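You operate a simulated robot arm through the tools that you are given. There is no shell and no other tool. Be economical: measure what you need, move in short steps, check, and stop when the job is done.

You are at the controls of a simulated two-armed robot. One attempt, no reset.

Task
Carry the long board with grey ends with both arms and set it on the top of the steel table marked joining.
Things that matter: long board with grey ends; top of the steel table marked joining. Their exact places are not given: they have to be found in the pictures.

The check looks at the end state, three seconds after you hand in, the way a careful person would. Anything else that was tipped, shoved, dropped, spilled or broken makes it a failure.

Robot
Two 7-joint arms with two-finger parallel grippers on one trunk, on a base that drives. Base frame: it is fixed to the floor where the robot stands at the start and does not move with it; the origin is under the middle of the robot, x ahead of it, y to its left, z up. Lengths are in m, angles in degrees, forces in N, time in s.
The left shoulder is at the start at [-0.082, 0.119, 0.851], the right one opposite. With the tool pointing down near the work surface each hand reaches from about 0.1 to 0.56 m from the robot's upright axis, wherever it stands, measured 20 degrees to its own side. Places, roughly: long board with grey ends (57x15x7 cm) [0.5, -0.1, 0.9]; top of the steel table marked joining [4.2, -2.5, 0.8]. Payload 3.43 kg a hand.
The tool frame of a hand sits at the grasp point between the pads (the TCP): z along the fingers, y along the line on which they close. The tips reach 0.03 m beyond it. The gripper opens to 0.094 m. The fingers are 0.028 m wide and 0.01 m thick; the gripper's body (0.05 by 0.096 m) begins 0.055 m behind the TCP.
Orientation is told as [roll, pitch, yaw] about the base's x, y, z axes, in that order, counted from this pose: with the fingers straight down and closing along the base's y, the tool's x points along the base's -x, its y along +y and its z along -z.

Tools
- The arms move only by the tool step_arm. It takes "left_rows", "right_rows" or both (then of equal length, played together; a hand with none holds still); each is a list of rows, each a list of 7 numbers: the gripper command, from -1 (fully open) to 1 (shut), values between in proportion, then the shift along the tool's x, y, z in units of 100 mm (1.0 is 100 mm), then the turn, a rotation vector about the tool's x, y, z in units of 45 degrees (1.0 is 45 degrees). In form: [[jaw, tx, ty, tz, rx, ry, rz], ...]. A call has 1 to 10 rows; each row is the pose to reach, as a shift and turn from the pose commanded when the call began, along the tool's axes at that moment. A call with a number of a shift or a turn outside -1 to 1 is refused whole. Rows are played at 5 a second. More than 0.05 m and 8.6 degrees between two rows, or a gripper value outside its range, and nothing of the call is played. A pose out of reach is approached as far as the arm can. The call stops where the force on the tool passes 40 N (or 10 N more than at its start, if that is more) or the arm is blocked; 0.2 s more then pass. The fingers move at their own pace (about 0.153 m/s each) and stop on an object; they squeeze with about 21 N. The grip force told is the motor's: it shows also when the fingers shut on nothing. Time passes only in rows, and 0.2 s behind the last, so rows that repeat a pose let the fingers close. It gives the time, the measured TCP pose, the force on the tool (base axes), the opening and the grip force at its end, in the units of the frame above (readings bear some noise), with the torque about the TCP (base axes, N m) and any sound that the robot's microphone picked up.
- Cameras (640 x 400 px; columns grow to the right, rows downward): "scene" is now at [0.02, -0.0257, 1.5476]; the picture's right is [-0.37, -0.93, 0.00], its down [-0.78, 0.32, -0.53] and it looks along [0.49, -0.20, -0.85] (base axes); focal length 280 px, centre (320, 200). "left" rides on the left gripper at [0.076, -0.014, -0.103] in its tool frame; the picture's right is [0.18, 0.98, 0.00], its down [-0.75, 0.14, -0.64] and it looks along [-0.63, 0.12, 0.77] (tool axes); focal length 243 px, centre (320, 200). "right" rides on the right gripper at [0.076, 0.014, -0.102] in its tool frame; the picture's right is [-0.18, 0.98, 0.00], its down [-0.75, -0.14, -0.64] and it looks along [-0.63, -0.12, 0.77] (tool axes); focal length 243 px, centre (320, 200).
- camera(camera): a new picture of that camera. The clock stands still meanwhile.
- move_column(by): slides the trunk up (or, below 0, down) by that many m; the arms and the scene camera ride with it, the base frame stays. It gives what a move gives, with no picture.
- drive_base(legs): drives the robot by 1 to 6 legs, each [ahead, left, turn to the left] in m, m and degrees, along the robot's own axes; the way and the turn of a leg run together, so that a leg with both is an arc; at most 1.5 m and 180 degrees a leg. The arms and the cameras ride along, it lands a little off, and it stops where it bumps. It gives what a move gives.
- aim_head(pan, tilt): turns the head with the scene camera to pan (to the left, within 143 degrees either way) and tilt (down, from -29 to 69), counted from straight ahead of the robot. It gives what a move gives.
- probe_pixels(camera, pixels): for up to 12 pixels [column, row] of the newest picture of that camera ("zoom" is the newest enlarged one), the place [x, y, z] in the base frame of the surface seen there, good to about 0.003 m. The clock stands still meanwhile.
- enlarge(camera, box): a new picture of the part [left, top, right, bottom] of that camera's present view, enlarged. The clock stands still meanwhile.
- finish_job(): hands the job in; it is judged then, once.

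Keep the steps short. Do not move on a guess: measure, check each grasp and each placing, and mend mistakes. In all there are 80 turns and 70 pictures (those below and enlarged ones count). Leave the grippers open and the arms clear of the work at the hand-in unless told otherwise, and finish with a single line.

The tools are called after ">>>" as a command line: name --argument value ..., lists and objects as JSON in quotes. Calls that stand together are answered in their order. step_arm: Moves the arms, as the interface text tells. Its arguments: {"type":"object","properties":{"left_rows":{"type":"array","items":{"type":"array","items":{"type":"number"}}},"right_rows":{"type":"array","items":{"type":"array","items":{"type":"number"}}}},"required":[]} The other tools are called the same way: move_column (by) slides the trunk up or down; drive_base (legs) drives the base; aim_head (pan, tilt) turns the head that bears the scene camera; camera (camera) takes a picture; probe_pixels (camera, pixels) gives the place of the surface under pixels of a picture; enlarge (camera, box) takes an enlarged picture of a part of a camera's view; finish_job () hands the job in.

At the start:

```text
time_s: 0.0
left_position: [0.364, 0.0153, 1.0743]
left_tool_rot: [0.0, 0.1, 0.0]
left_contact_force: [-0.5, 0.6, -0.2]
left_torque: [-0.01, -0.01, 0.0]
left_width: 0.094
left_finger_force: 0.0
right_position: [0.2938, -0.2149, 1.0486]
right_tool_rot: [0.1, 0.1, -0.1]
right_contact_force: [-0.4, 0.2, -1.1]
right_torque: [0.03, -0.02, 0.03]
right_width: 0.0939
right_finger_force: 0.1
trunk travel left (down, up): [-0.275, 0.06]
robot x, y, heading: [-0.0021, -0.002, 0.3]
head pan, tilt: [-21.9, 57.8]
```

scene: 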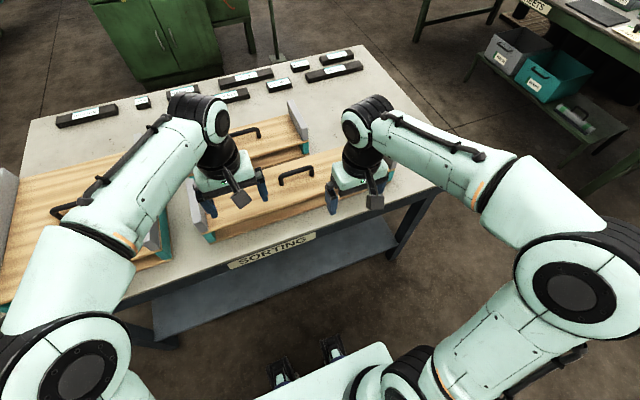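
right: 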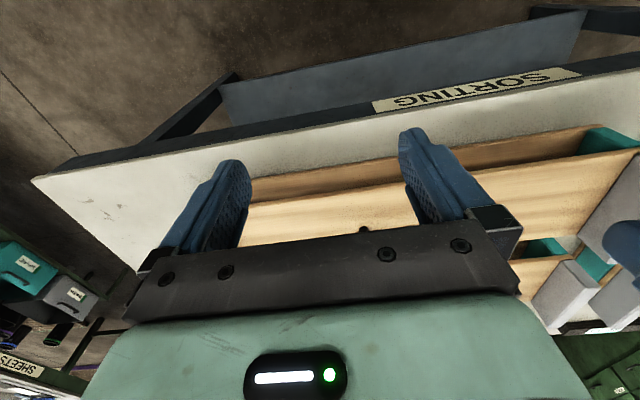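
left: 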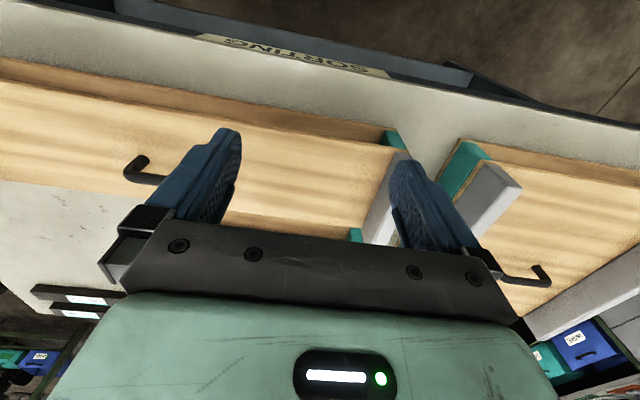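

I see several boards with grey/teal ends on the sorting table. I'll enlarge the area to tell them apart.

>>> enlarge --camera "scene" --box '[0, 80, 400, 330]'

>>> probe_pixels --camera "scene" --pixels '[[282, 184], [312, 172], [297, 174], [195, 212], [210, 240], [340, 195], [60, 210], [160, 240], [300, 120], [258, 130], [300, 150], [270, 205]]'

```text
1.60 times, centred on (200, 205) of scene
```

zoom: 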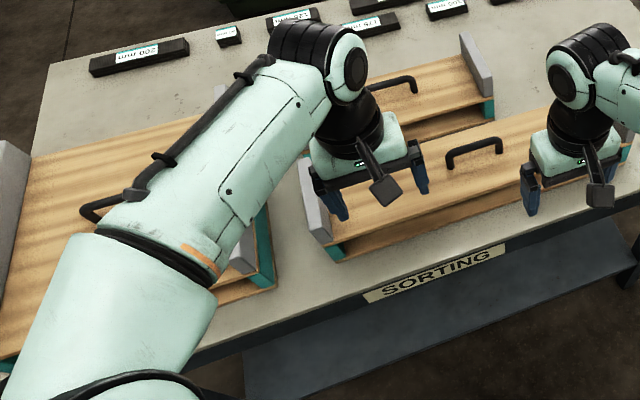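

```text
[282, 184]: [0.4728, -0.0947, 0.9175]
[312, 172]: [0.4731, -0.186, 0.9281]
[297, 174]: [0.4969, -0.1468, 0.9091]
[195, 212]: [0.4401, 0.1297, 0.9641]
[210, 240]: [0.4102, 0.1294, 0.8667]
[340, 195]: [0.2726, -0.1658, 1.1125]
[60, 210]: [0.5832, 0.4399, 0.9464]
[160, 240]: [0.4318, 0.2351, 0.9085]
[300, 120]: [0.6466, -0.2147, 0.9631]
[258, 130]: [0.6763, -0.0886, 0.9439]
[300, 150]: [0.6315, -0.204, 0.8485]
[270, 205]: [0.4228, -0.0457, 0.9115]
```

Probing details of the front board from zoom and wrist pictures.

>>> probe_pixels --camera "zoom" --pixels '[[297, 165], [303, 195], [322, 240], [338, 250], [328, 262], [450, 165], [500, 145], [475, 145], [250, 215], [15, 180], [475, 70], [485, 110]]'

>>> probe_pixels --camera "left" --pixels '[[400, 180], [375, 220], [395, 138], [360, 235], [140, 160], [130, 175], [520, 185], [465, 170], [300, 170], [300, 130], [500, 280], [50, 100]]'

>>> probe_pixels --camera "right" --pixels '[[365, 230], [250, 185], [300, 185], [300, 220], [350, 165], [600, 140], [545, 250], [615, 200], [570, 285], [340, 175], [145, 230], [350, 140]]'

```text
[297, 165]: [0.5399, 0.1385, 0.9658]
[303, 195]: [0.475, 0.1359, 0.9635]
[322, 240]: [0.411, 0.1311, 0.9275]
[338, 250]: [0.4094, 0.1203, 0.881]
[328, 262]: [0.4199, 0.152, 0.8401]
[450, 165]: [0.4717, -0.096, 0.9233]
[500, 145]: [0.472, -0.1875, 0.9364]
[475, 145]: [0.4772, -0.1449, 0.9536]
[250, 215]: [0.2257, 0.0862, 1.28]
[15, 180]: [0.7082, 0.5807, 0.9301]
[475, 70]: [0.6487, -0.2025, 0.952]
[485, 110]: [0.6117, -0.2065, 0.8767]
```

```text
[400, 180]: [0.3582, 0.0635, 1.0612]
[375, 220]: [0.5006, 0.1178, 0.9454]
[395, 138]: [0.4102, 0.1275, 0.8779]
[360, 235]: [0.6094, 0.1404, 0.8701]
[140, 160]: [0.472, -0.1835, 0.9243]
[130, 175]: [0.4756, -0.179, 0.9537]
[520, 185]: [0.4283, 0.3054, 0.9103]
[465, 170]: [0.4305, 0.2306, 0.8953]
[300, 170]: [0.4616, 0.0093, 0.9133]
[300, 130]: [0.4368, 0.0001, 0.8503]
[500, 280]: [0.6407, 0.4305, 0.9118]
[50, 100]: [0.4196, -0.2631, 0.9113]
```

```text
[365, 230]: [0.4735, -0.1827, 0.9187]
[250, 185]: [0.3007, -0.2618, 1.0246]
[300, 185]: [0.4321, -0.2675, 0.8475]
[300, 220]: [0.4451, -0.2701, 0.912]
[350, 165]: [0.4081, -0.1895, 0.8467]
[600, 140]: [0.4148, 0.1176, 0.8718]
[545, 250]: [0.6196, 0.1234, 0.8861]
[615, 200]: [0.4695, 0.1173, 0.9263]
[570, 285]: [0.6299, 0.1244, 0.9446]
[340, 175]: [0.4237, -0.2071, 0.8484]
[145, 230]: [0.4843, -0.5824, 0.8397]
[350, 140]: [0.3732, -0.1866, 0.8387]
```

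Front board: left plate y≈0.12–0.14, handle centred at y≈-0.14, so right end near -0.42: a 57 cm match. Check base front and table edge clearance before sliding right.

>>> probe_pixels --camera "scene" --pixels '[[330, 350], [280, 372], [360, 350], [320, 365], [270, 255], [200, 270], [420, 200], [395, 240], [345, 270], [300, 290], [480, 250], [440, 290]]'

>>> aim_head --pan -50 --tilt 45

>>> camera --camera "scene"

```text
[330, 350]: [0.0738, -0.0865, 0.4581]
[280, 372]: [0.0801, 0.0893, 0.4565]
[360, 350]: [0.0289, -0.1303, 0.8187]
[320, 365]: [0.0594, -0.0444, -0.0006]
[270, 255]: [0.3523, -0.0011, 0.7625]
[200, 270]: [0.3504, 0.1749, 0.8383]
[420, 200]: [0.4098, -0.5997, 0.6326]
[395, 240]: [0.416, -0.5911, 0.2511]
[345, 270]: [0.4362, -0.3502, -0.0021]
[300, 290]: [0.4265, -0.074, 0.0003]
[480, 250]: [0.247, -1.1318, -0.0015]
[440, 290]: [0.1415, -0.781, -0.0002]
```

```text
time_s: 0.9
left_position: [0.3633, 0.015, 1.0741]
left_tool_rot: [0.1, 0.0, 0.0]
left_contact_force: [0.2, 0.5, -0.3]
left_torque: [0.04, -0.02, 0.02]
left_width: 0.0939
left_finger_force: 0.0
right_position: [0.2931, -0.2144, 1.0483]
right_tool_rot: [-0.1, -0.1, 0.0]
right_contact_force: [0.7, 0.2, 0.2]
right_torque: [0.0, 0.0, -0.01]
right_width: 0.0943
right_finger_force: 0.0
trunk travel left (down, up): [-0.275, 0.06]
robot x, y, heading: [0.0004, 0.0009, -0.1]
head pan, tilt: [-50.0, 45.0]
```

```text
65 pictures are left
```

scene: 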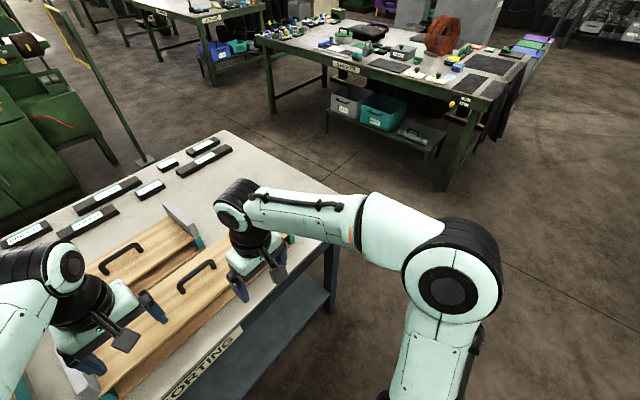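

Clear floor around. I'll slide right 0.14 and ahead 0.08 to centre on the board.

>>> drive_base --legs '[[0, -0.142, 0], [0.08, 0, 0]]'

>>> step_arm --right_rows '[[-1, 0, -0.4, -0.3, 0, 0, 0], [-1, 0, -0.8, -0.5, 0, 0, 0]]' --left_rows '[[-1, 0, 0.4, 0, 0, 0, 0], [-1, 0, 0.8, 0, 0, 0, 0]]'

>>> aim_head --pan 0 --tilt 60

>>> camera --camera "scene"

>>> camera --camera "right"

>>> camera --camera "left"

```text
time_s: 3.5
left_position: [0.4408, -0.1251, 1.0737]
left_tool_rot: [0.0, 0.1, -0.1]
left_contact_force: [0.6, 1.7, -0.3]
left_torque: [-0.01, 0.01, 0.01]
left_width: 0.0939
left_finger_force: 0.1
right_position: [0.372, -0.3563, 1.0486]
right_tool_rot: [0.0, -0.1, 0.1]
right_contact_force: [0.0, -0.1, 0.6]
right_torque: [0.01, 0.03, 0.02]
right_width: 0.0941
right_finger_force: 0.0
trunk travel left (down, up): [-0.275, 0.06]
robot x, y, heading: [0.0759, -0.1419, -0.1]
head pan, tilt: [-50.0, 45.0]
```

```text
time_s: 4.1
left_position: [0.4414, -0.0466, 1.0735]
left_tool_rot: [0.0, 0.1, 0.0]
left_contact_force: [0.1, -1.0, 0.0]
left_torque: [0.03, -0.03, -0.02]
left_width: 0.094
left_finger_force: 0.1
right_position: [0.3734, -0.4346, 1.0997]
right_tool_rot: [0.0, 0.0, 0.1]
right_contact_force: [0.0, -0.1, 0.2]
right_torque: [0.02, 0.0, -0.03]
right_width: 0.0941
right_finger_force: 0.0
trunk travel left (down, up): [-0.275, 0.06]
robot x, y, heading: [0.0798, -0.1428, -0.1]
head pan, tilt: [-50.0, 45.0]
```

```text
time_s: 5.2
left_position: [0.4424, -0.0449, 1.0747]
left_tool_rot: [0.0, 0.0, 0.0]
left_contact_force: [-0.1, -0.2, 0.1]
left_torque: [0.03, 0.0, -0.01]
left_width: 0.0938
left_finger_force: 0.1
right_position: [0.3736, -0.4343, 1.0986]
right_tool_rot: [0.0, 0.0, 0.2]
right_contact_force: [-0.1, 0.4, 0.1]
right_torque: [0.03, 0.03, 0.0]
right_width: 0.0939
right_finger_force: 0.1
trunk travel left (down, up): [-0.275, 0.06]
robot x, y, heading: [0.0799, -0.1442, 0.2]
head pan, tilt: [0.0, 60.0]
```

```text
64 pictures are left
```

scene: 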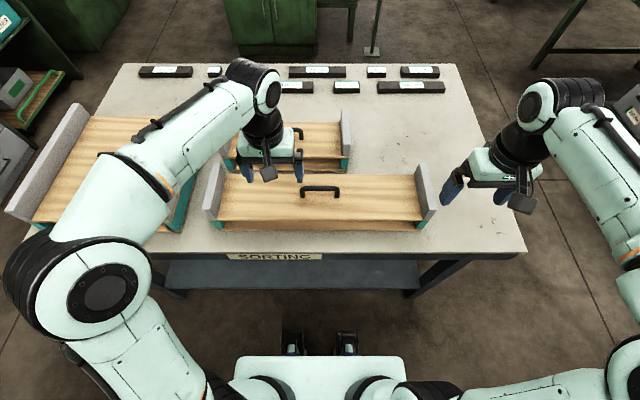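

```text
63 pictures are left
```

right: 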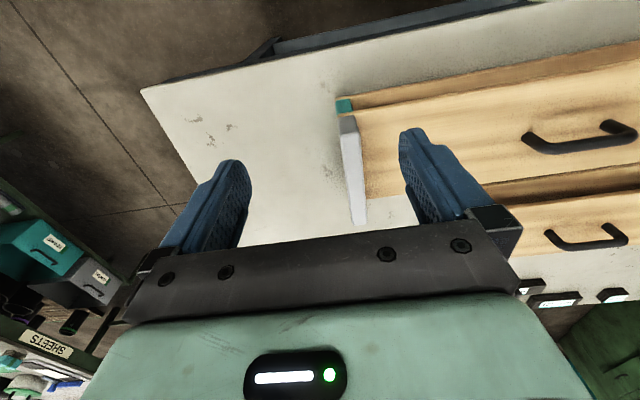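

```text
62 pictures are left
```

left: 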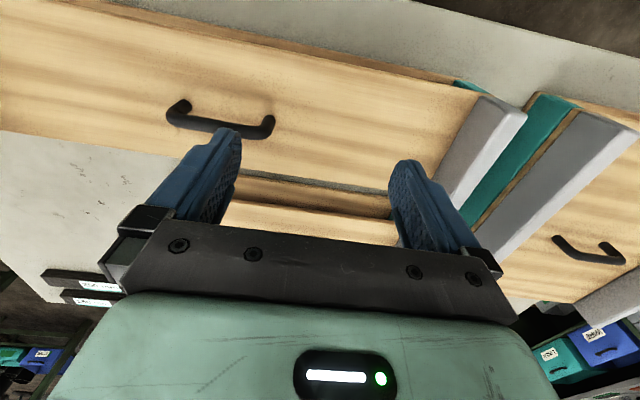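

Both end plates of the front board are visible now. Measure the plates' edges and the gap to the left neighbour.

>>> probe_pixels --camera "right" --pixels '[[344, 120], [353, 120], [355, 215], [364, 218], [347, 160], [358, 160], [350, 220], [344, 103], [375, 170], [335, 170]]'

>>> probe_pixels --camera "left" --pixels '[[490, 102], [520, 112], [470, 170], [488, 165], [505, 140], [530, 125], [545, 100], [570, 105], [590, 115], [625, 130], [505, 245], [535, 185]]'

>>> enlarge --camera "scene" --box '[140, 140, 300, 240]'

>>> probe_pixels --camera "scene" --pixels '[[421, 164], [436, 206], [431, 207], [418, 166], [427, 187], [211, 190], [205, 208], [214, 208], [207, 208], [219, 165], [195, 190], [170, 200]]'

```text
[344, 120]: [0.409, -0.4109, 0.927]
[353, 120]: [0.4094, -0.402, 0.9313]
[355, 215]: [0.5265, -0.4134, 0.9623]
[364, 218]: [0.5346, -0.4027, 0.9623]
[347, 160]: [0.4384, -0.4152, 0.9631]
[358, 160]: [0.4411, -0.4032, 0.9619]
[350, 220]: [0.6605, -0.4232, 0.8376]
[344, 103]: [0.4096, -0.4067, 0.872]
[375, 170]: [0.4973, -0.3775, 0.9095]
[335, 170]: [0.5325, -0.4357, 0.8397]
```

```text
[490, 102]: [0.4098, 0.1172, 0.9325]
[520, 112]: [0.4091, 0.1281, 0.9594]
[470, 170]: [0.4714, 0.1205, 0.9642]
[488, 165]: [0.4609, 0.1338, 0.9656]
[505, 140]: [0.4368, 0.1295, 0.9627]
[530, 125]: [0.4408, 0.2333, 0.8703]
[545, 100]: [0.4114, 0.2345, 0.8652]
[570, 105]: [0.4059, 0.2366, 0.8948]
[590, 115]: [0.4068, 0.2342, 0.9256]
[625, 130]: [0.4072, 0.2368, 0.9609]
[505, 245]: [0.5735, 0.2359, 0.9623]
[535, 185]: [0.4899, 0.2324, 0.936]
```

```text
4.00 times, centred on (220, 190) of scene
```

zoom: 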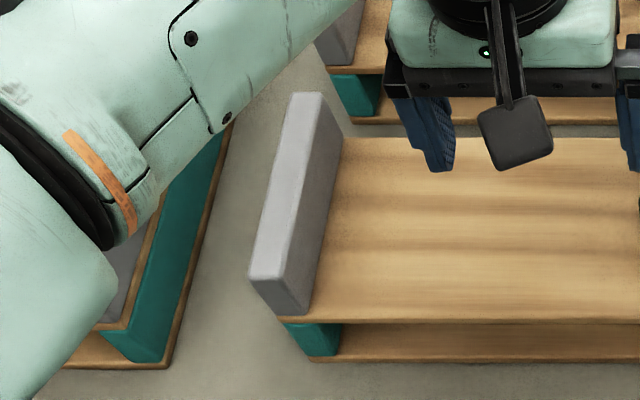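

```text
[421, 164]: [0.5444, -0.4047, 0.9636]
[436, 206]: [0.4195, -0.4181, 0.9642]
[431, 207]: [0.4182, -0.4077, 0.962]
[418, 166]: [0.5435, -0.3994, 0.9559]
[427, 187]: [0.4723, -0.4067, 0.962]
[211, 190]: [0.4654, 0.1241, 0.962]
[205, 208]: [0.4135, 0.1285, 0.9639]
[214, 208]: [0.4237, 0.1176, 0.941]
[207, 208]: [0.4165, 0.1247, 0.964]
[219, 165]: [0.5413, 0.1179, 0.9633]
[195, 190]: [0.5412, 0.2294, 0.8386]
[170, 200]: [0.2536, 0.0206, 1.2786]
```

Plates: right y≈-0.412, left y≈0.128, x 0.409–0.559 (mid 0.484), top 0.963, deck 0.911. Move both hands above, stage 1.

>>> step_arm --right_rows '[[-1, -0.3, 0.07, 0, 0, 0, 0], [-1, -0.6, 0.14, 0, 0, 0, 0], [-1, -0.9, 0.22, 0.3, 0, 0, 0]]' --left_rows '[[-1, -0.1, 0.3, 0, 0, 0, 0], [-1, -0.2, 0.6, 0, 0, 0, 0], [-1, -0.35, 0.95, 0, 0, 0, 0]]'

```text
time_s: 6.0
left_position: [0.4775, 0.0523, 1.074]
left_tool_rot: [0.1, 0.1, 0.0]
left_contact_force: [0.2, 1.0, 0.4]
left_torque: [-0.03, 0.05, 0.0]
left_width: 0.0942
left_finger_force: 0.1
right_position: [0.4662, -0.4138, 1.0704]
right_tool_rot: [0.0, -0.1, 0.1]
right_contact_force: [0.8, -0.7, 0.8]
right_torque: [0.0, 0.01, 0.04]
right_width: 0.094
right_finger_force: 0.2
trunk travel left (down, up): [-0.275, 0.06]
robot x, y, heading: [0.0804, -0.1437, 0.4]
head pan, tilt: [0.0, 60.0]
```

Stage 2: to the hover above the plates at z≈1.03.

>>> step_arm --right_rows '[[-1, -0.1, 0, 0.2, 0, 0, 0], [-1, -0.18, 0.02, 0.4, 0, 0, 0]]' --left_rows '[[-1, -0.03, 0.4, 0, 0, 0, 0], [-1, -0.065, 0.757, 0.3, 0, 0, 0]]'

>>> camera --camera "right"

>>> camera --camera "left"

>>> camera --camera "scene"

```text
time_s: 6.7
left_position: [0.4829, 0.1259, 1.0447]
left_tool_rot: [-0.1, 0.0, 0.0]
left_contact_force: [-0.1, 0.2, -0.2]
left_torque: [0.01, 0.01, 0.0]
left_width: 0.0938
left_finger_force: 0.1
right_position: [0.4823, -0.4129, 1.0286]
right_tool_rot: [0.1, 0.0, 0.2]
right_contact_force: [0.5, -0.6, 0.3]
right_torque: [-0.01, 0.01, 0.0]
right_width: 0.0937
right_finger_force: 0.1
trunk travel left (down, up): [-0.275, 0.06]
robot x, y, heading: [0.0781, -0.1428, -0.0]
head pan, tilt: [0.0, 60.0]
```

```text
60 pictures are left
```

right: 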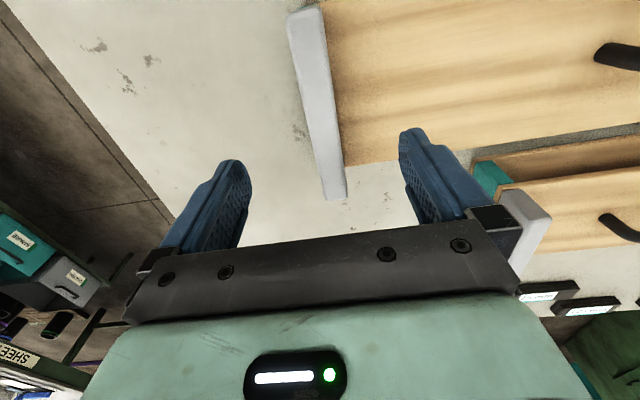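

```text
59 pictures are left
```

left: 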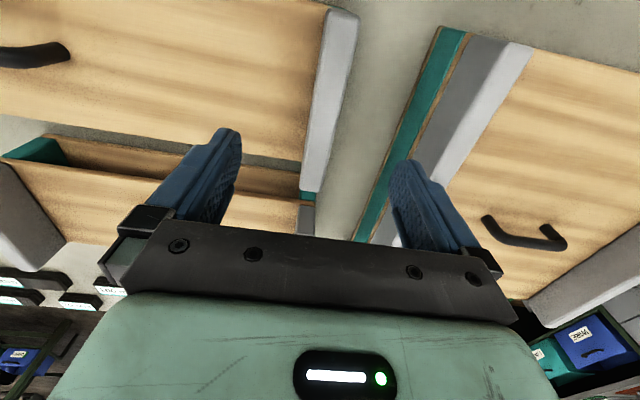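

```text
58 pictures are left
```

scene: 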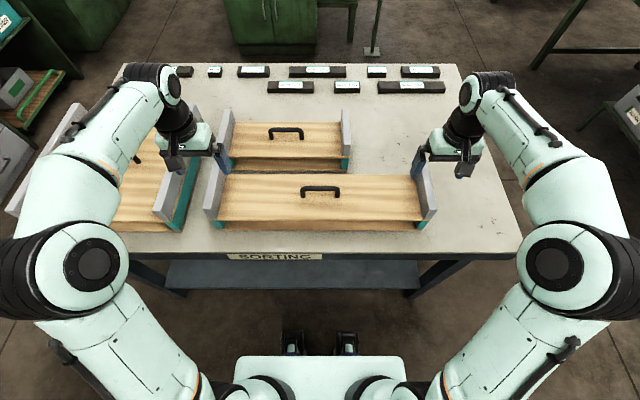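

Both are aligned over the plates. Descend to TCP z≈0.948 with the grippers open.

>>> step_arm --right_rows '[[-1, 0, 0, 0.27, 0, 0, 0], [-1, 0, 0, 0.54, 0, 0, 0], [-1, 0, 0.01, 0.81, 0, 0, 0]]' --left_rows '[[-1, 0, 0.02, 0.32, 0, 0, 0], [-1, 0, 0.02, 0.64, 0, 0, 0], [-1, 0, 0.02, 0.97, 0, 0, 0]]'

>>> camera --camera "right"

>>> camera --camera "left"

```text
time_s: 7.5
left_position: [0.4846, 0.1278, 0.9456]
left_tool_rot: [0.0, 0.0, 0.1]
left_contact_force: [-0.3, -0.1, -0.2]
left_torque: [-0.01, -0.01, 0.0]
left_width: 0.0942
left_finger_force: 0.1
right_position: [0.4806, -0.411, 0.9474]
right_tool_rot: [0.0, 0.0, 0.2]
right_contact_force: [-0.4, -0.1, 0.0]
right_torque: [0.01, 0.03, -0.03]
right_width: 0.0938
right_finger_force: 0.1
trunk travel left (down, up): [-0.275, 0.06]
robot x, y, heading: [0.0781, -0.1414, -0.0]
head pan, tilt: [0.0, 60.0]
```

```text
57 pictures are left
```

right: 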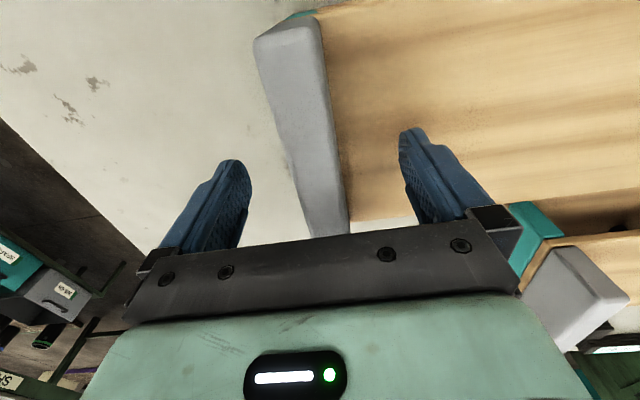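

```text
56 pictures are left
```

left: 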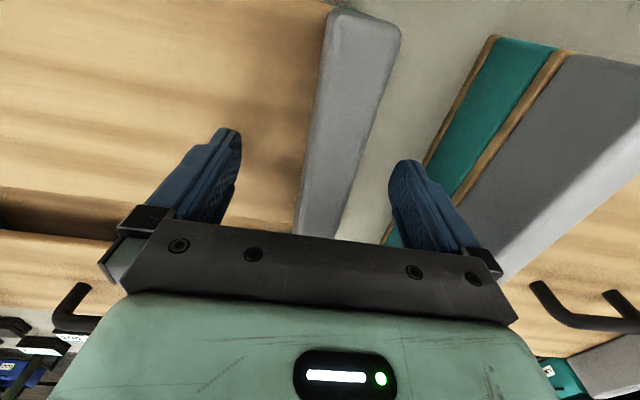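

Plates sit between the fingers. Close both.

>>> step_arm --right_rows '[[1, 0, 0, 0, 0, 0, 0], [1, 0, 0, 0, 0, 0, 0], [1, 0, 0, 0, 0, 0, 0], [1, 0, 0, 0, 0, 0, 0]]' --left_rows '[[1, 0, 0, 0, 0, 0, 0], [1, 0, 0, 0, 0, 0, 0], [1, 0, 0, 0, 0, 0, 0], [1, 0, 0, 0, 0, 0, 0]]'

```text
time_s: 8.4
left_position: [0.4834, 0.1269, 0.9453]
left_tool_rot: [0.0, 0.0, 0.0]
left_contact_force: [0.6, -0.4, -0.2]
left_torque: [0.08, -0.04, 0.01]
left_width: 0.0267
left_finger_force: 21.1
right_position: [0.4807, -0.4107, 0.9499]
right_tool_rot: [0.0, 0.0, 0.0]
right_contact_force: [-1.2, 0.4, 0.3]
right_torque: [0.02, -0.05, -0.08]
right_width: 0.0264
right_finger_force: 20.9
trunk travel left (down, up): [-0.275, 0.06]
robot x, y, heading: [0.0818, -0.1419, 0.1]
head pan, tilt: [0.0, 60.0]
```

Both grip at 26 mm. Lift together 5 cm slowly.

>>> step_arm --right_rows '[[1, 0, 0, -0.1, 0, 0, 0], [1, 0, 0, -0.2, 0, 0, 0], [1, 0, 0, -0.3, 0, 0, 0], [1, 0, 0, -0.4, 0, 0, 0], [1, 0, 0, -0.5, 0, 0, 0]]' --left_rows '[[1, 0, 0, -0.1, 0, 0, 0], [1, 0, 0, -0.2, 0, 0, 0], [1, 0, 0, -0.3, 0, 0, 0], [1, 0, 0, -0.4, 0, 0, 0], [1, 0, 0, -0.5, 0, 0, 0]]'

>>> camera --camera "scene"

```text
time_s: 9.7
left_position: [0.4817, 0.1273, 0.9972]
left_tool_rot: [0.0, 0.1, 0.1]
left_contact_force: [-1.2, -0.8, -2.4]
left_torque: [-0.07, 0.25, -0.21]
left_width: 0.0214
left_finger_force: 21.0
right_position: [0.4788, -0.4103, 0.9981]
right_tool_rot: [0.0, 0.1, 0.1]
right_contact_force: [1.1, 0.9, -1.1]
right_torque: [-0.03, -0.26, -0.34]
right_width: 0.0217
right_finger_force: 21.2
trunk travel left (down, up): [-0.275, 0.06]
robot x, y, heading: [0.0788, -0.1438, -0.1]
head pan, tilt: [0.0, 60.0]
```

```text
55 pictures are left
```

scene: 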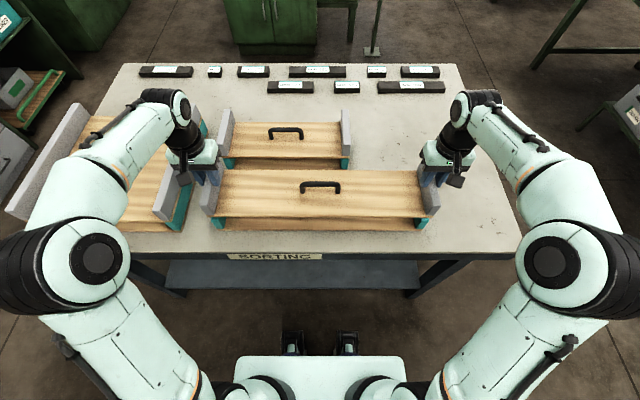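

Forces are small and width shrank from 26 to 21 mm; check whether the board really rose.

>>> probe_pixels --camera "scene" --pixels '[[320, 183], [260, 195], [380, 195], [265, 218], [390, 218], [265, 228], [432, 210], [209, 212], [218, 222], [422, 222]]'

>>> camera --camera "right"

>>> camera --camera "left"

>>> enlarge --camera "scene" --box '[160, 130, 480, 250]'

```text
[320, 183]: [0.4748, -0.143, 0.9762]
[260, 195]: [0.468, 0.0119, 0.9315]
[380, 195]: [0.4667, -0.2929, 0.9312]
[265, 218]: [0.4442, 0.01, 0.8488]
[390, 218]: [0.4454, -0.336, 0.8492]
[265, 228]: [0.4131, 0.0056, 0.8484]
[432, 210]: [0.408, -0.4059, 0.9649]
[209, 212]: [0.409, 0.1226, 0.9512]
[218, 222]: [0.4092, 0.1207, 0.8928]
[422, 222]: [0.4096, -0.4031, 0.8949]
```

```text
54 pictures are left
```

right: 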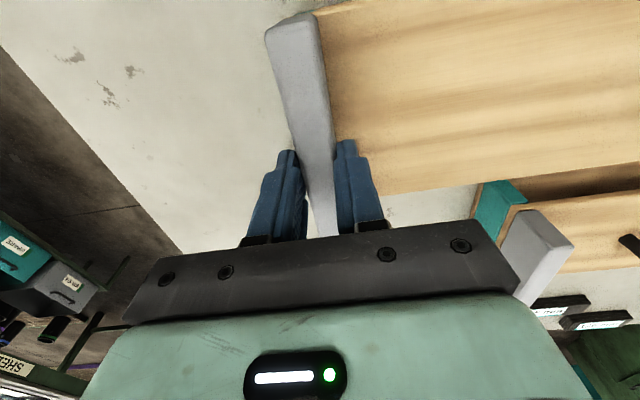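

```text
53 pictures are left
```

left: 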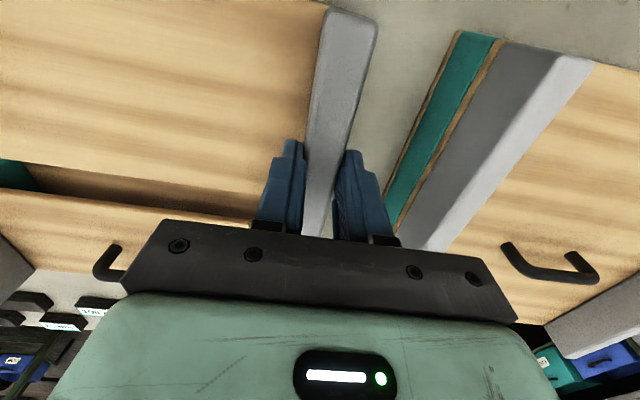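

```text
2.00 times, centred on (320, 190) of scene
```

zoom: 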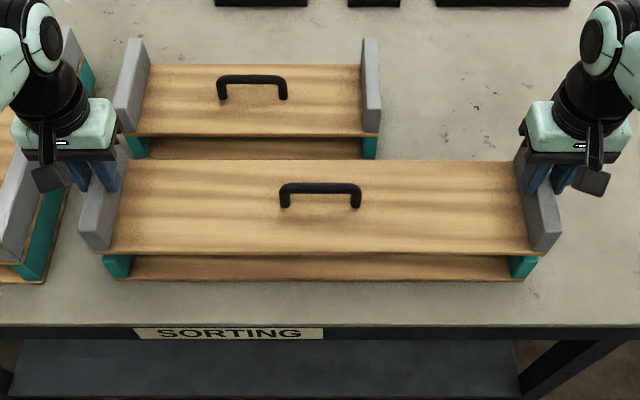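

The upper board (with grey ends) rose only ~2 cm while hands rose 5; pads slid up the tapered plates. Hold for 2 s to see whether it's still creeping.

>>> step_arm --right_rows '[[1, 0, 0, 0, 0, 0, 0], [1, 0, 0, 0, 0, 0, 0], [1, 0, 0, 0, 0, 0, 0], [1, 0, 0, 0, 0, 0, 0], [1, 0, 0, 0, 0, 0, 0], [1, 0, 0, 0, 0, 0, 0]]' --left_rows '[[1, 0, 0, 0, 0, 0, 0], [1, 0, 0, 0, 0, 0, 0], [1, 0, 0, 0, 0, 0, 0], [1, 0, 0, 0, 0, 0, 0], [1, 0, 0, 0, 0, 0, 0], [1, 0, 0, 0, 0, 0, 0]]'

>>> enlarge --camera "scene" --box '[160, 150, 320, 250]'

>>> probe_pixels --camera "zoom" --pixels '[[300, 200], [400, 200], [540, 200], [230, 245], [240, 290], [400, 265], [400, 280], [400, 310], [190, 250], [230, 262], [200, 120], [235, 150]]'

```text
time_s: 11.1
left_position: [0.4829, 0.1269, 0.9968]
left_tool_rot: [0.0, 0.0, 0.0]
left_contact_force: [-1.1, -0.7, -2.5]
left_torque: [-0.01, 0.11, -0.15]
left_width: 0.0221
left_finger_force: 21.2
right_position: [0.4786, -0.4104, 0.9976]
right_tool_rot: [-0.1, 0.1, 0.1]
right_contact_force: [0.4, -0.3, -2.9]
right_torque: [0.02, -0.16, -0.23]
right_width: 0.0218
right_finger_force: 21.1
trunk travel left (down, up): [-0.275, 0.06]
robot x, y, heading: [0.0767, -0.1396, 0.1]
head pan, tilt: [0.0, 60.0]
```

```text
4.00 times, centred on (240, 200) of scene
```

zoom: 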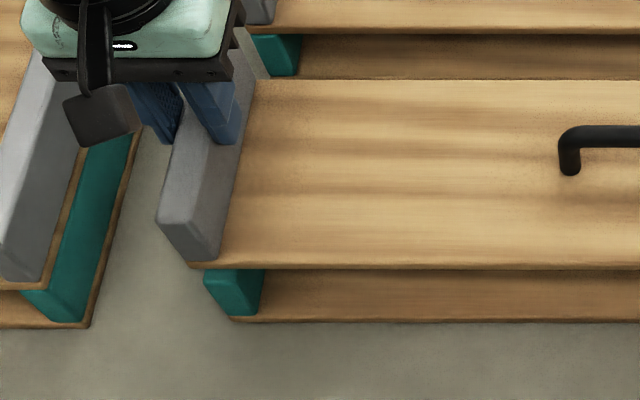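

```text
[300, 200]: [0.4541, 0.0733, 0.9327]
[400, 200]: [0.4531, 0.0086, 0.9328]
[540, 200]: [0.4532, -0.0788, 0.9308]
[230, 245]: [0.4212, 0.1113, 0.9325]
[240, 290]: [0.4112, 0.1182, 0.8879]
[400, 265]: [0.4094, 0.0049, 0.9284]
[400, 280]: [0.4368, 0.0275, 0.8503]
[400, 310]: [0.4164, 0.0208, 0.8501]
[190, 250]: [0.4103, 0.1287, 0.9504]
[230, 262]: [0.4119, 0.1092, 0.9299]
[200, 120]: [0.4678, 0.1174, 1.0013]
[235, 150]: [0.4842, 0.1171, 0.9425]
```

Stable, not creeping (deck ≈0.932). Lift a further 2 cm slowly to see whether it follows now.

>>> step_arm --right_rows '[[1, 0, 0, -0.04, 0, 0, 0], [1, 0, 0, -0.08, 0, 0, 0], [1, 0, 0, -0.12, 0, 0, 0], [1, 0, 0, -0.16, 0, 0, 0], [1, 0, 0, -0.2, 0, 0, 0]]' --left_rows '[[1, 0, 0, -0.04, 0, 0, 0], [1, 0, 0, -0.08, 0, 0, 0], [1, 0, 0, -0.12, 0, 0, 0], [1, 0, 0, -0.16, 0, 0, 0], [1, 0, 0, -0.2, 0, 0, 0]]'

>>> enlarge --camera "scene" --box '[160, 150, 320, 250]'

>>> probe_pixels --camera "zoom" --pixels '[[300, 200], [400, 200], [540, 200], [230, 245], [240, 290], [400, 310]]'

```text
time_s: 12.2
left_position: [0.4823, 0.128, 1.0167]
left_tool_rot: [0.0, -0.1, 0.0]
left_contact_force: [0.2, 0.2, -1.6]
left_torque: [-0.02, -0.21, 0.09]
left_width: 0.0217
left_finger_force: 21.2
right_position: [0.4798, -0.4105, 1.018]
right_tool_rot: [0.0, 0.0, 0.1]
right_contact_force: [0.0, -0.7, -1.6]
right_torque: [0.05, 0.23, -0.1]
right_width: 0.022
right_finger_force: 21.2
trunk travel left (down, up): [-0.275, 0.06]
robot x, y, heading: [0.0753, -0.1461, -0.1]
head pan, tilt: [0.0, 60.0]
```

```text
4.00 times, centred on (240, 200) of scene
```

zoom: 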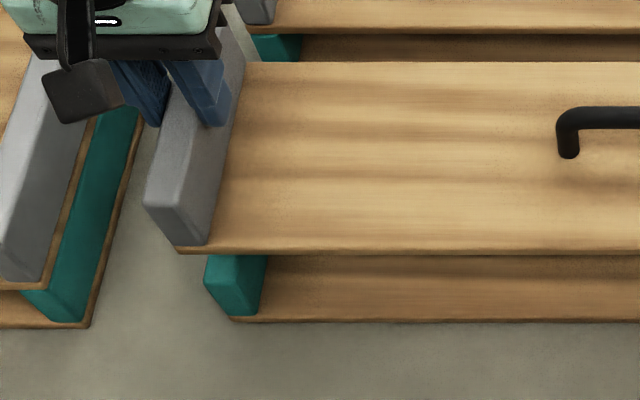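

```text
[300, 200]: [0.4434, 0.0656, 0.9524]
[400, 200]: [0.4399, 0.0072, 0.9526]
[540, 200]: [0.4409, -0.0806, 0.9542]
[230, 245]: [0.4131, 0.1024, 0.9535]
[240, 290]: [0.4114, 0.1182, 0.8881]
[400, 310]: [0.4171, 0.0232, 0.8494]
```

Now it follows exactly (deck 0.953), no slip. But only ~2 cm of pad overlaps the plate. I'll set it back on its rests and regrip ~1.3 cm deeper, then see if it holds.

>>> step_arm --right_rows '[[1, 0, 0, 0.1, 0, 0, 0], [1, 0, 0, 0.2, 0, 0, 0], [1, 0, 0, 0.3, 0, 0, 0], [1, 0, 0, 0.38, 0, 0, 0], [1, 0, 0, 0.425, 0, 0, 0], [1, 0, 0, 0.425, 0, 0, 0]]' --left_rows '[[1, 0, 0, 0.1, 0, 0, 0], [1, 0, 0, 0.2, 0, 0, 0], [1, 0, 0, 0.3, 0, 0, 0], [1, 0, 0, 0.38, 0, 0, 0], [1, 0, 0, 0.425, 0, 0, 0], [1, 0, 0, 0.425, 0, 0, 0]]'

>>> camera --camera "scene"

>>> probe_pixels --camera "scene" --pixels '[[320, 205], [260, 205], [380, 205], [265, 228], [432, 210], [209, 212], [320, 185]]'

```text
time_s: 13.7
left_position: [0.4827, 0.1281, 0.9771]
left_tool_rot: [0.0, -0.1, 0.1]
left_contact_force: [2.2, 2.8, 6.8]
left_torque: [0.07, 0.62, 0.01]
left_width: 0.0217
left_finger_force: 21.1
right_position: [0.4795, -0.4112, 0.9763]
right_tool_rot: [0.0, 0.0, 0.0]
right_contact_force: [0.8, -3.0, 10.4]
right_torque: [-0.04, 0.62, -0.08]
right_width: 0.0215
right_finger_force: 21.4
trunk travel left (down, up): [-0.275, 0.06]
robot x, y, heading: [0.0803, -0.1405, 0.0]
head pan, tilt: [0.0, 60.0]
```

```text
49 pictures are left
```

scene: 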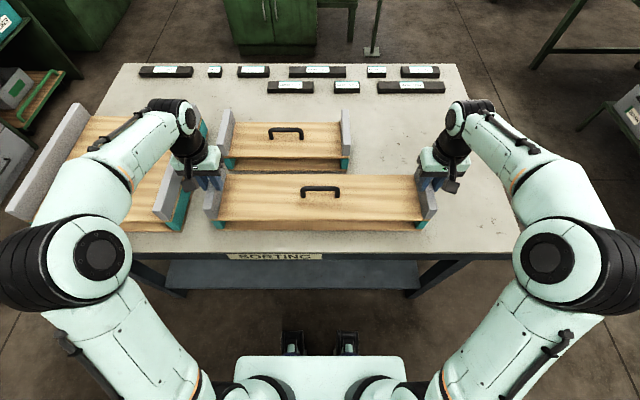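

```text
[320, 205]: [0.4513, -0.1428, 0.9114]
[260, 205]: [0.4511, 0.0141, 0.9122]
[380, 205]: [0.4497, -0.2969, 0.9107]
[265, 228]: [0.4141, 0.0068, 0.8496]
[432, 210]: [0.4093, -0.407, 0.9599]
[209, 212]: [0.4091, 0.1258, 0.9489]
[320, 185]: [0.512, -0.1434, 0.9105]
```

Seated. Open, go 1.6 cm deeper, close.

>>> step_arm --right_rows '[[-0.4, 0, 0, 0, 0, 0, 0], [-0.4, 0.0, 0, 0, 0, 0, 0], [-0.4, -0.04, 0, 0.08, 0, 0, 0], [-0.4, -0.04, 0, 0.16, 0, 0, 0], [1, -0.04, 0, 0.16, 0, 0, 0], [1, -0.04, 0, 0.16, 0, 0, 0], [1, -0.04, 0, 0.16, 0, 0, 0], [1, -0.04, 0, 0.16, 0, 0, 0]]' --left_rows '[[-0.4, 0, 0, 0, 0, 0, 0], [-0.4, 0, 0, 0, 0, 0, 0], [-0.4, -0.01, 0, 0.08, 0, 0, 0], [-0.4, -0.01, 0, 0.16, 0, 0, 0], [1, -0.01, 0, 0.16, 0, 0, 0], [1, -0.01, 0, 0.16, 0, 0, 0], [1, -0.01, 0, 0.16, 0, 0, 0], [1, -0.01, 0, 0.16, 0, 0, 0]]'

```text
time_s: 15.4
left_position: [0.4837, 0.1278, 0.958]
left_tool_rot: [-0.1, 0.0, 0.0]
left_contact_force: [1.6, -0.5, 0.5]
left_torque: [0.03, -0.19, 0.0]
left_width: 0.0264
left_finger_force: 21.3
right_position: [0.484, -0.4094, 0.9585]
right_tool_rot: [0.0, 0.0, 0.1]
right_contact_force: [0.1, 1.8, -0.4]
right_torque: [-0.01, -0.02, -0.06]
right_width: 0.0262
right_finger_force: 21.1
trunk travel left (down, up): [-0.275, 0.06]
robot x, y, heading: [0.0751, -0.1406, 0.2]
head pan, tilt: [0.0, 60.0]
```

Lift 3 cm slowly and check.

>>> step_arm --right_rows '[[1, 0, 0, -0.05, 0, 0, 0], [1, 0, 0, -0.1, 0, 0, 0], [1, 0, 0, -0.15, 0, 0, 0], [1, 0, 0, -0.2, 0, 0, 0], [1, 0, 0, -0.25, 0, 0, 0], [1, 0, 0, -0.3, 0, 0, 0]]' --left_rows '[[1, 0, 0, -0.05, 0, 0, 0], [1, 0, 0, -0.1, 0, 0, 0], [1, 0, 0, -0.15, 0, 0, 0], [1, 0, 0, -0.2, 0, 0, 0], [1, 0, 0, -0.25, 0, 0, 0], [1, 0, 0, -0.3, 0, 0, 0]]'

>>> enlarge --camera "scene" --box '[160, 130, 480, 250]'

>>> probe_pixels --camera "zoom" --pixels '[[320, 230], [200, 230], [440, 230], [320, 260], [120, 265], [200, 180], [440, 180]]'

```text
time_s: 16.9
left_position: [0.4844, 0.1262, 0.9887]
left_tool_rot: [0.0, 0.0, 0.0]
left_contact_force: [0.4, 0.2, -1.7]
left_torque: [-0.04, -0.02, 0.05]
left_width: 0.0262
left_finger_force: 20.3
right_position: [0.4848, -0.4115, 0.9894]
right_tool_rot: [0.0, 0.0, 0.2]
right_contact_force: [0.1, 0.3, -1.7]
right_torque: [-0.02, 0.0, -0.06]
right_width: 0.0263
right_finger_force: 21.2
trunk travel left (down, up): [-0.275, 0.06]
robot x, y, heading: [0.0808, -0.1409, 0.1]
head pan, tilt: [0.0, 60.0]
```

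```text
2.00 times, centred on (320, 190) of scene
```

zoom: 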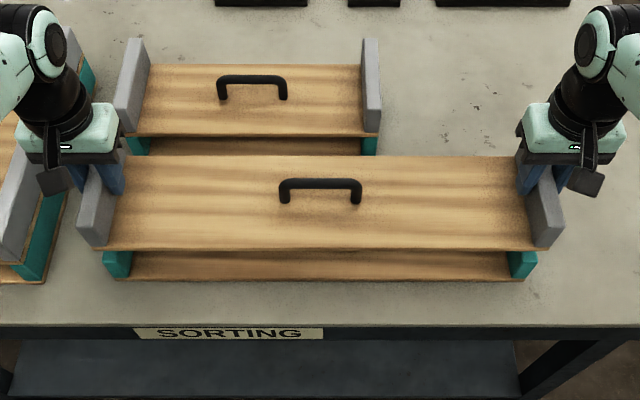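

```text
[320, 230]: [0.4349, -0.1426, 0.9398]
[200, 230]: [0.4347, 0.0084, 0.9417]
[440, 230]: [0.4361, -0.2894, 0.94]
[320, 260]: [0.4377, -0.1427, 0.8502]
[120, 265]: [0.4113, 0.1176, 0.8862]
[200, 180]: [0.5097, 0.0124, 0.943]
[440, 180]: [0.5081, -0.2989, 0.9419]
```

Holds: rose 3 cm, level, width unchanged. Raise trunk 5 cm, then look behind and toward the joining table.

>>> move_column --by 0.05

>>> aim_head --pan -140 --tilt 35

>>> camera --camera "scene"

>>> aim_head --pan -35 --tilt 20

>>> camera --camera "scene"

```text
time_s: 17.8
left_position: [0.4835, 0.1273, 1.0385]
left_tool_rot: [0.1, 0.0, 0.0]
left_contact_force: [-0.9, -1.4, -1.8]
left_torque: [0.08, 0.05, 0.08]
left_width: 0.0261
left_finger_force: 21.1
right_position: [0.4849, -0.411, 1.0378]
right_tool_rot: [0.0, 0.0, 0.1]
right_contact_force: [0.0, 1.8, -1.9]
right_torque: [-0.02, -0.05, 0.03]
right_width: 0.0268
right_finger_force: 21.1
trunk travel left (down, up): [-0.325, 0.01]
robot x, y, heading: [0.0801, -0.1399, 0.1]
head pan, tilt: [0.0, 60.0]
```

```text
time_s: 20.0
left_position: [0.4835, 0.1282, 1.0382]
left_tool_rot: [0.0, 0.1, 0.1]
left_contact_force: [0.4, -3.0, -1.0]
left_torque: [0.02, -0.03, 0.03]
left_width: 0.0266
left_finger_force: 20.8
right_position: [0.4834, -0.4111, 1.0398]
right_tool_rot: [0.0, 0.0, 0.1]
right_contact_force: [-0.4, 3.5, -1.0]
right_torque: [-0.03, 0.03, -0.06]
right_width: 0.0265
right_finger_force: 21.2
trunk travel left (down, up): [-0.325, 0.01]
robot x, y, heading: [0.0782, -0.1437, 0.1]
head pan, tilt: [-140.0, 35.0]
```

```text
47 pictures are left
```

scene: 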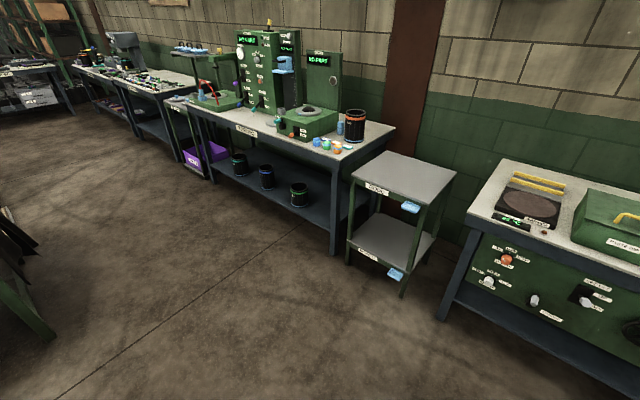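

```text
time_s: 21.8
left_position: [0.4832, 0.1285, 1.0385]
left_tool_rot: [0.0, 0.0, 0.0]
left_contact_force: [0.2, -2.9, -2.0]
left_torque: [-0.01, -0.02, 0.02]
left_width: 0.0265
left_finger_force: 20.7
right_position: [0.4837, -0.41, 1.0389]
right_tool_rot: [0.0, 0.1, 0.1]
right_contact_force: [0.1, 4.0, -1.4]
right_torque: [-0.01, 0.0, -0.04]
right_width: 0.0262
right_finger_force: 20.9
trunk travel left (down, up): [-0.325, 0.01]
robot x, y, heading: [0.0789, -0.1431, 0.1]
head pan, tilt: [-35.0, 20.0]
```

```text
46 pictures are left
```

scene: 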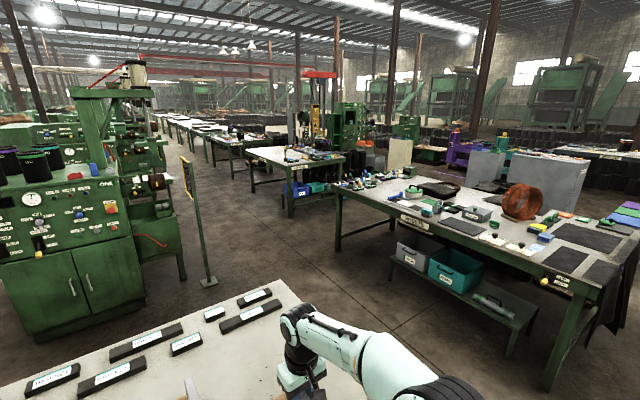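

The joining table should be near pixel (295,150). Enlarge and probe.

>>> enlarge --camera "scene" --box '[180, 100, 420, 250]'

>>> probe_pixels --camera "scene" --pixels '[[250, 150], [290, 160], [340, 155], [293, 165], [290, 215], [330, 185], [400, 225], [340, 250], [420, 170], [550, 280], [540, 385], [210, 285]]'

```text
2.67 times, centred on (300, 175) of scene
```

zoom: 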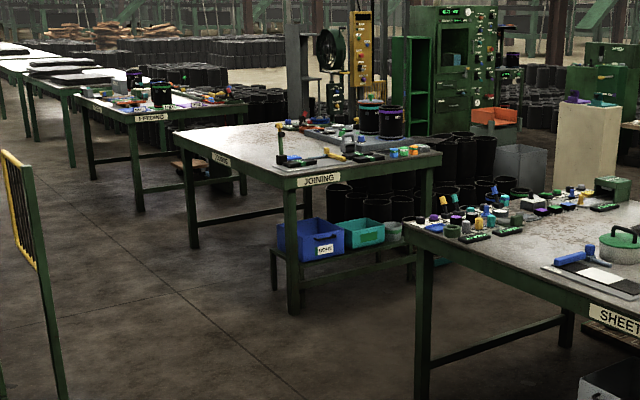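

```text
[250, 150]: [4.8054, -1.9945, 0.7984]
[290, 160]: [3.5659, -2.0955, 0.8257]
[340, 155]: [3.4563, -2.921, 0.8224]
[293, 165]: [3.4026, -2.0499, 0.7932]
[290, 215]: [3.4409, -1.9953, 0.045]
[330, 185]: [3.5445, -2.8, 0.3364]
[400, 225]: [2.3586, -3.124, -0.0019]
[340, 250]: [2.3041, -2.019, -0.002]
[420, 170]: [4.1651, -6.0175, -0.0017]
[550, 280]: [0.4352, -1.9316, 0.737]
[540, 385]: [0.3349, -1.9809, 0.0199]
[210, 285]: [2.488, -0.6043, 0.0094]
```

Joining table found: x 3.4–4.85, y −2.0…−2.95, top z≈0.79. Aisle between sorting table (y>-0.6) and SHEETS table (y<-1.93). A short cautious drive first: back 0.1, right 0.4, then check grip.

>>> drive_base --legs '[[-0.1, 0, 0], [0, -0.4, 0]]'

>>> aim_head --pan -30 --tilt 50

>>> camera --camera "scene"

```text
time_s: 26.6
left_position: [0.385, -0.2732, 1.039]
left_tool_rot: [0.0, 0.0, -0.2]
left_contact_force: [0.4, -4.6, -1.6]
left_torque: [0.03, 0.01, 0.05]
left_width: 0.0263
left_finger_force: 21.5
right_position: [0.3846, -0.8119, 1.04]
right_tool_rot: [0.1, 0.1, 0.1]
right_contact_force: [-0.2, 3.7, -1.7]
right_torque: [-0.01, -0.02, -0.01]
right_width: 0.0265
right_finger_force: 21.0
trunk travel left (down, up): [-0.325, 0.01]
robot x, y, heading: [-0.0244, -0.5395, -0.1]
head pan, tilt: [-35.0, 20.0]
```

```text
time_s: 27.6
left_position: [0.3857, -0.2734, 1.0397]
left_tool_rot: [0.0, 0.0, 0.0]
left_contact_force: [1.2, -0.3, -1.2]
left_torque: [0.01, 0.01, 0.03]
left_width: 0.0262
left_finger_force: 20.8
right_position: [0.3854, -0.8116, 1.039]
right_tool_rot: [-0.1, 0.0, -0.1]
right_contact_force: [-0.1, 0.2, -2.1]
right_torque: [-0.08, -0.04, -0.03]
right_width: 0.0265
right_finger_force: 21.3
trunk travel left (down, up): [-0.325, 0.01]
robot x, y, heading: [-0.021, -0.5429, -0.0]
head pan, tilt: [-30.0, 50.0]
```

```text
44 pictures are left
```

scene: 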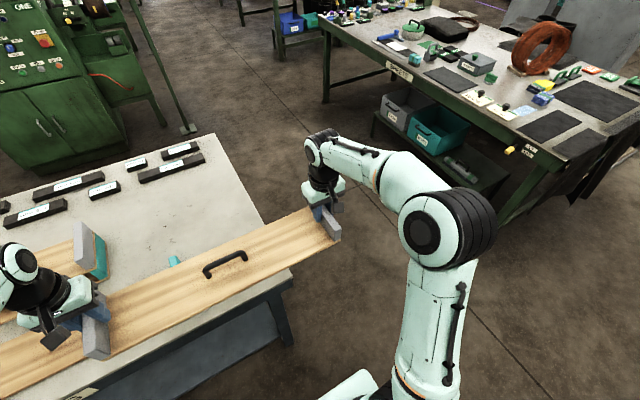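

The hold is fine. Measure elbow extent and the aisle.

>>> probe_pixels --camera "scene" --pixels '[[490, 225], [460, 200], [345, 50], [440, 90], [535, 145], [380, 130], [500, 225], [325, 100], [295, 285], [215, 135], [195, 130], [440, 165]]'

```text
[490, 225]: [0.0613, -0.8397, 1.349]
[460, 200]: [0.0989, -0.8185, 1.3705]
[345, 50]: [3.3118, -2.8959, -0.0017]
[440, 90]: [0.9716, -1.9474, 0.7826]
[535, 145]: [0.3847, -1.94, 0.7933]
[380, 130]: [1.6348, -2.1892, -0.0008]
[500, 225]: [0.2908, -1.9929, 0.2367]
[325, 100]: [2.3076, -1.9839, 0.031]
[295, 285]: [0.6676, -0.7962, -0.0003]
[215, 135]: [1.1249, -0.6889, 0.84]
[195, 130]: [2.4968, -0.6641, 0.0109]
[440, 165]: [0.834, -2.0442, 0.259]
```

Robot half-width is ~0.35 with the board; aisle centre y≈-1.3. Slide right 0.75 and go ahead 1.4.

>>> drive_base --legs '[[0, -0.75, 0], [1.4, 0, 0]]'

>>> aim_head --pan -15 --tilt 25

>>> camera --camera "scene"

```text
time_s: 41.0
left_position: [1.796, -1.0427, 1.0386]
left_tool_rot: [0.1, -0.1, -1.5]
left_contact_force: [0.0, -0.3, -1.8]
left_torque: [-0.01, 0.02, 0.06]
left_width: 0.0263
left_finger_force: 21.0
right_position: [1.7824, -1.5799, 1.039]
right_tool_rot: [0.0, -0.1, -1.4]
right_contact_force: [0.2, -0.2, -2.0]
right_torque: [-0.02, -0.02, -0.04]
right_width: 0.0264
right_finger_force: 20.8
trunk travel left (down, up): [-0.325, 0.01]
robot x, y, heading: [1.3847, -1.3055, -1.3]
head pan, tilt: [-30.0, 50.0]
```

```text
time_s: 41.9
left_position: [1.7969, -1.0428, 1.0385]
left_tool_rot: [0.0, 0.0, -1.5]
left_contact_force: [0.5, 0.0, -1.7]
left_torque: [-0.01, -0.02, 0.0]
left_width: 0.0263
left_finger_force: 20.6
right_position: [1.7828, -1.5798, 1.0393]
right_tool_rot: [0.0, 0.0, -1.5]
right_contact_force: [0.7, 0.4, -2.1]
right_torque: [-0.06, 0.02, -0.04]
right_width: 0.0265
right_finger_force: 20.7
trunk travel left (down, up): [-0.325, 0.01]
robot x, y, heading: [1.3774, -1.2988, -1.5]
head pan, tilt: [-15.0, 25.0]
```

```text
43 pictures are left
```

scene: 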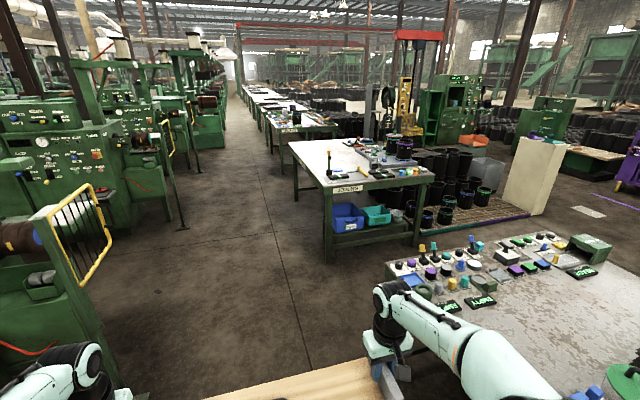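

Aisle clear. Correct heading and drive 1.45 + 1.0 ahead, then view the table top.

>>> drive_base --legs '[[0, 0, 1.5], [1.45, 0, 0], [1.0, 0, 0]]'

>>> aim_head --pan -60 --tilt 35

>>> camera --camera "scene"

```text
time_s: 54.3
left_position: [4.2498, -1.0107, 1.0383]
left_tool_rot: [0.0, 0.0, 0.2]
left_contact_force: [-0.1, -0.3, -1.5]
left_torque: [0.03, 0.01, -0.01]
left_width: 0.0264
left_finger_force: 21.1
right_position: [4.2516, -1.5485, 1.0396]
right_tool_rot: [0.0, 0.0, 0.2]
right_contact_force: [0.0, 0.1, -1.7]
right_torque: [-0.03, 0.0, -0.07]
right_width: 0.0264
right_finger_force: 20.7
trunk travel left (down, up): [-0.325, 0.01]
robot x, y, heading: [3.8467, -1.2817, 0.1]
head pan, tilt: [-15.0, 25.0]
```

```text
time_s: 55.5
left_position: [4.251, -1.0118, 1.038]
left_tool_rot: [0.0, 0.0, 0.2]
left_contact_force: [-0.1, 0.2, -2.2]
left_torque: [0.01, 0.0, -0.02]
left_width: 0.0262
left_finger_force: 20.9
right_position: [4.2507, -1.5488, 1.0396]
right_tool_rot: [0.0, 0.0, 0.2]
right_contact_force: [0.3, -0.2, -1.5]
right_torque: [-0.02, -0.01, -0.07]
right_width: 0.0263
right_finger_force: 21.6
trunk travel left (down, up): [-0.325, 0.01]
robot x, y, heading: [3.843, -1.2825, 0.2]
head pan, tilt: [-60.0, 35.0]
```

```text
42 pictures are left
```

scene: 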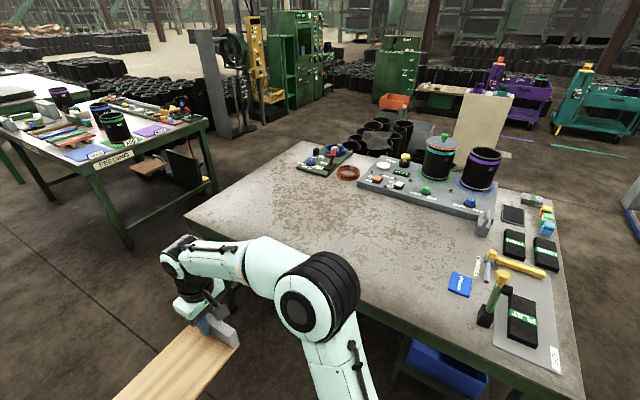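

Front-middle of the joining top is free. Measure it.

>>> probe_pixels --camera "scene" --pixels '[[186, 215], [300, 143], [450, 285], [440, 300], [360, 192], [480, 232], [300, 168], [345, 180], [560, 385], [400, 270], [250, 210], [420, 330]]'

```text
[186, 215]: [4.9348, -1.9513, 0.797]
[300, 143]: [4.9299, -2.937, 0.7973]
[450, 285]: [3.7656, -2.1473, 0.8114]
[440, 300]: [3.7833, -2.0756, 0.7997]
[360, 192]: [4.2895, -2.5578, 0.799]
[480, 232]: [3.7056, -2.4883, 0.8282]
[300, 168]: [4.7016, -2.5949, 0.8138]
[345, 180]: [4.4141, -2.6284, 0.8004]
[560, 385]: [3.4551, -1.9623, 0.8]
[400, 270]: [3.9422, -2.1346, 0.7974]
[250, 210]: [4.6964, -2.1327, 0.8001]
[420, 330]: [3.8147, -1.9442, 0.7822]
```

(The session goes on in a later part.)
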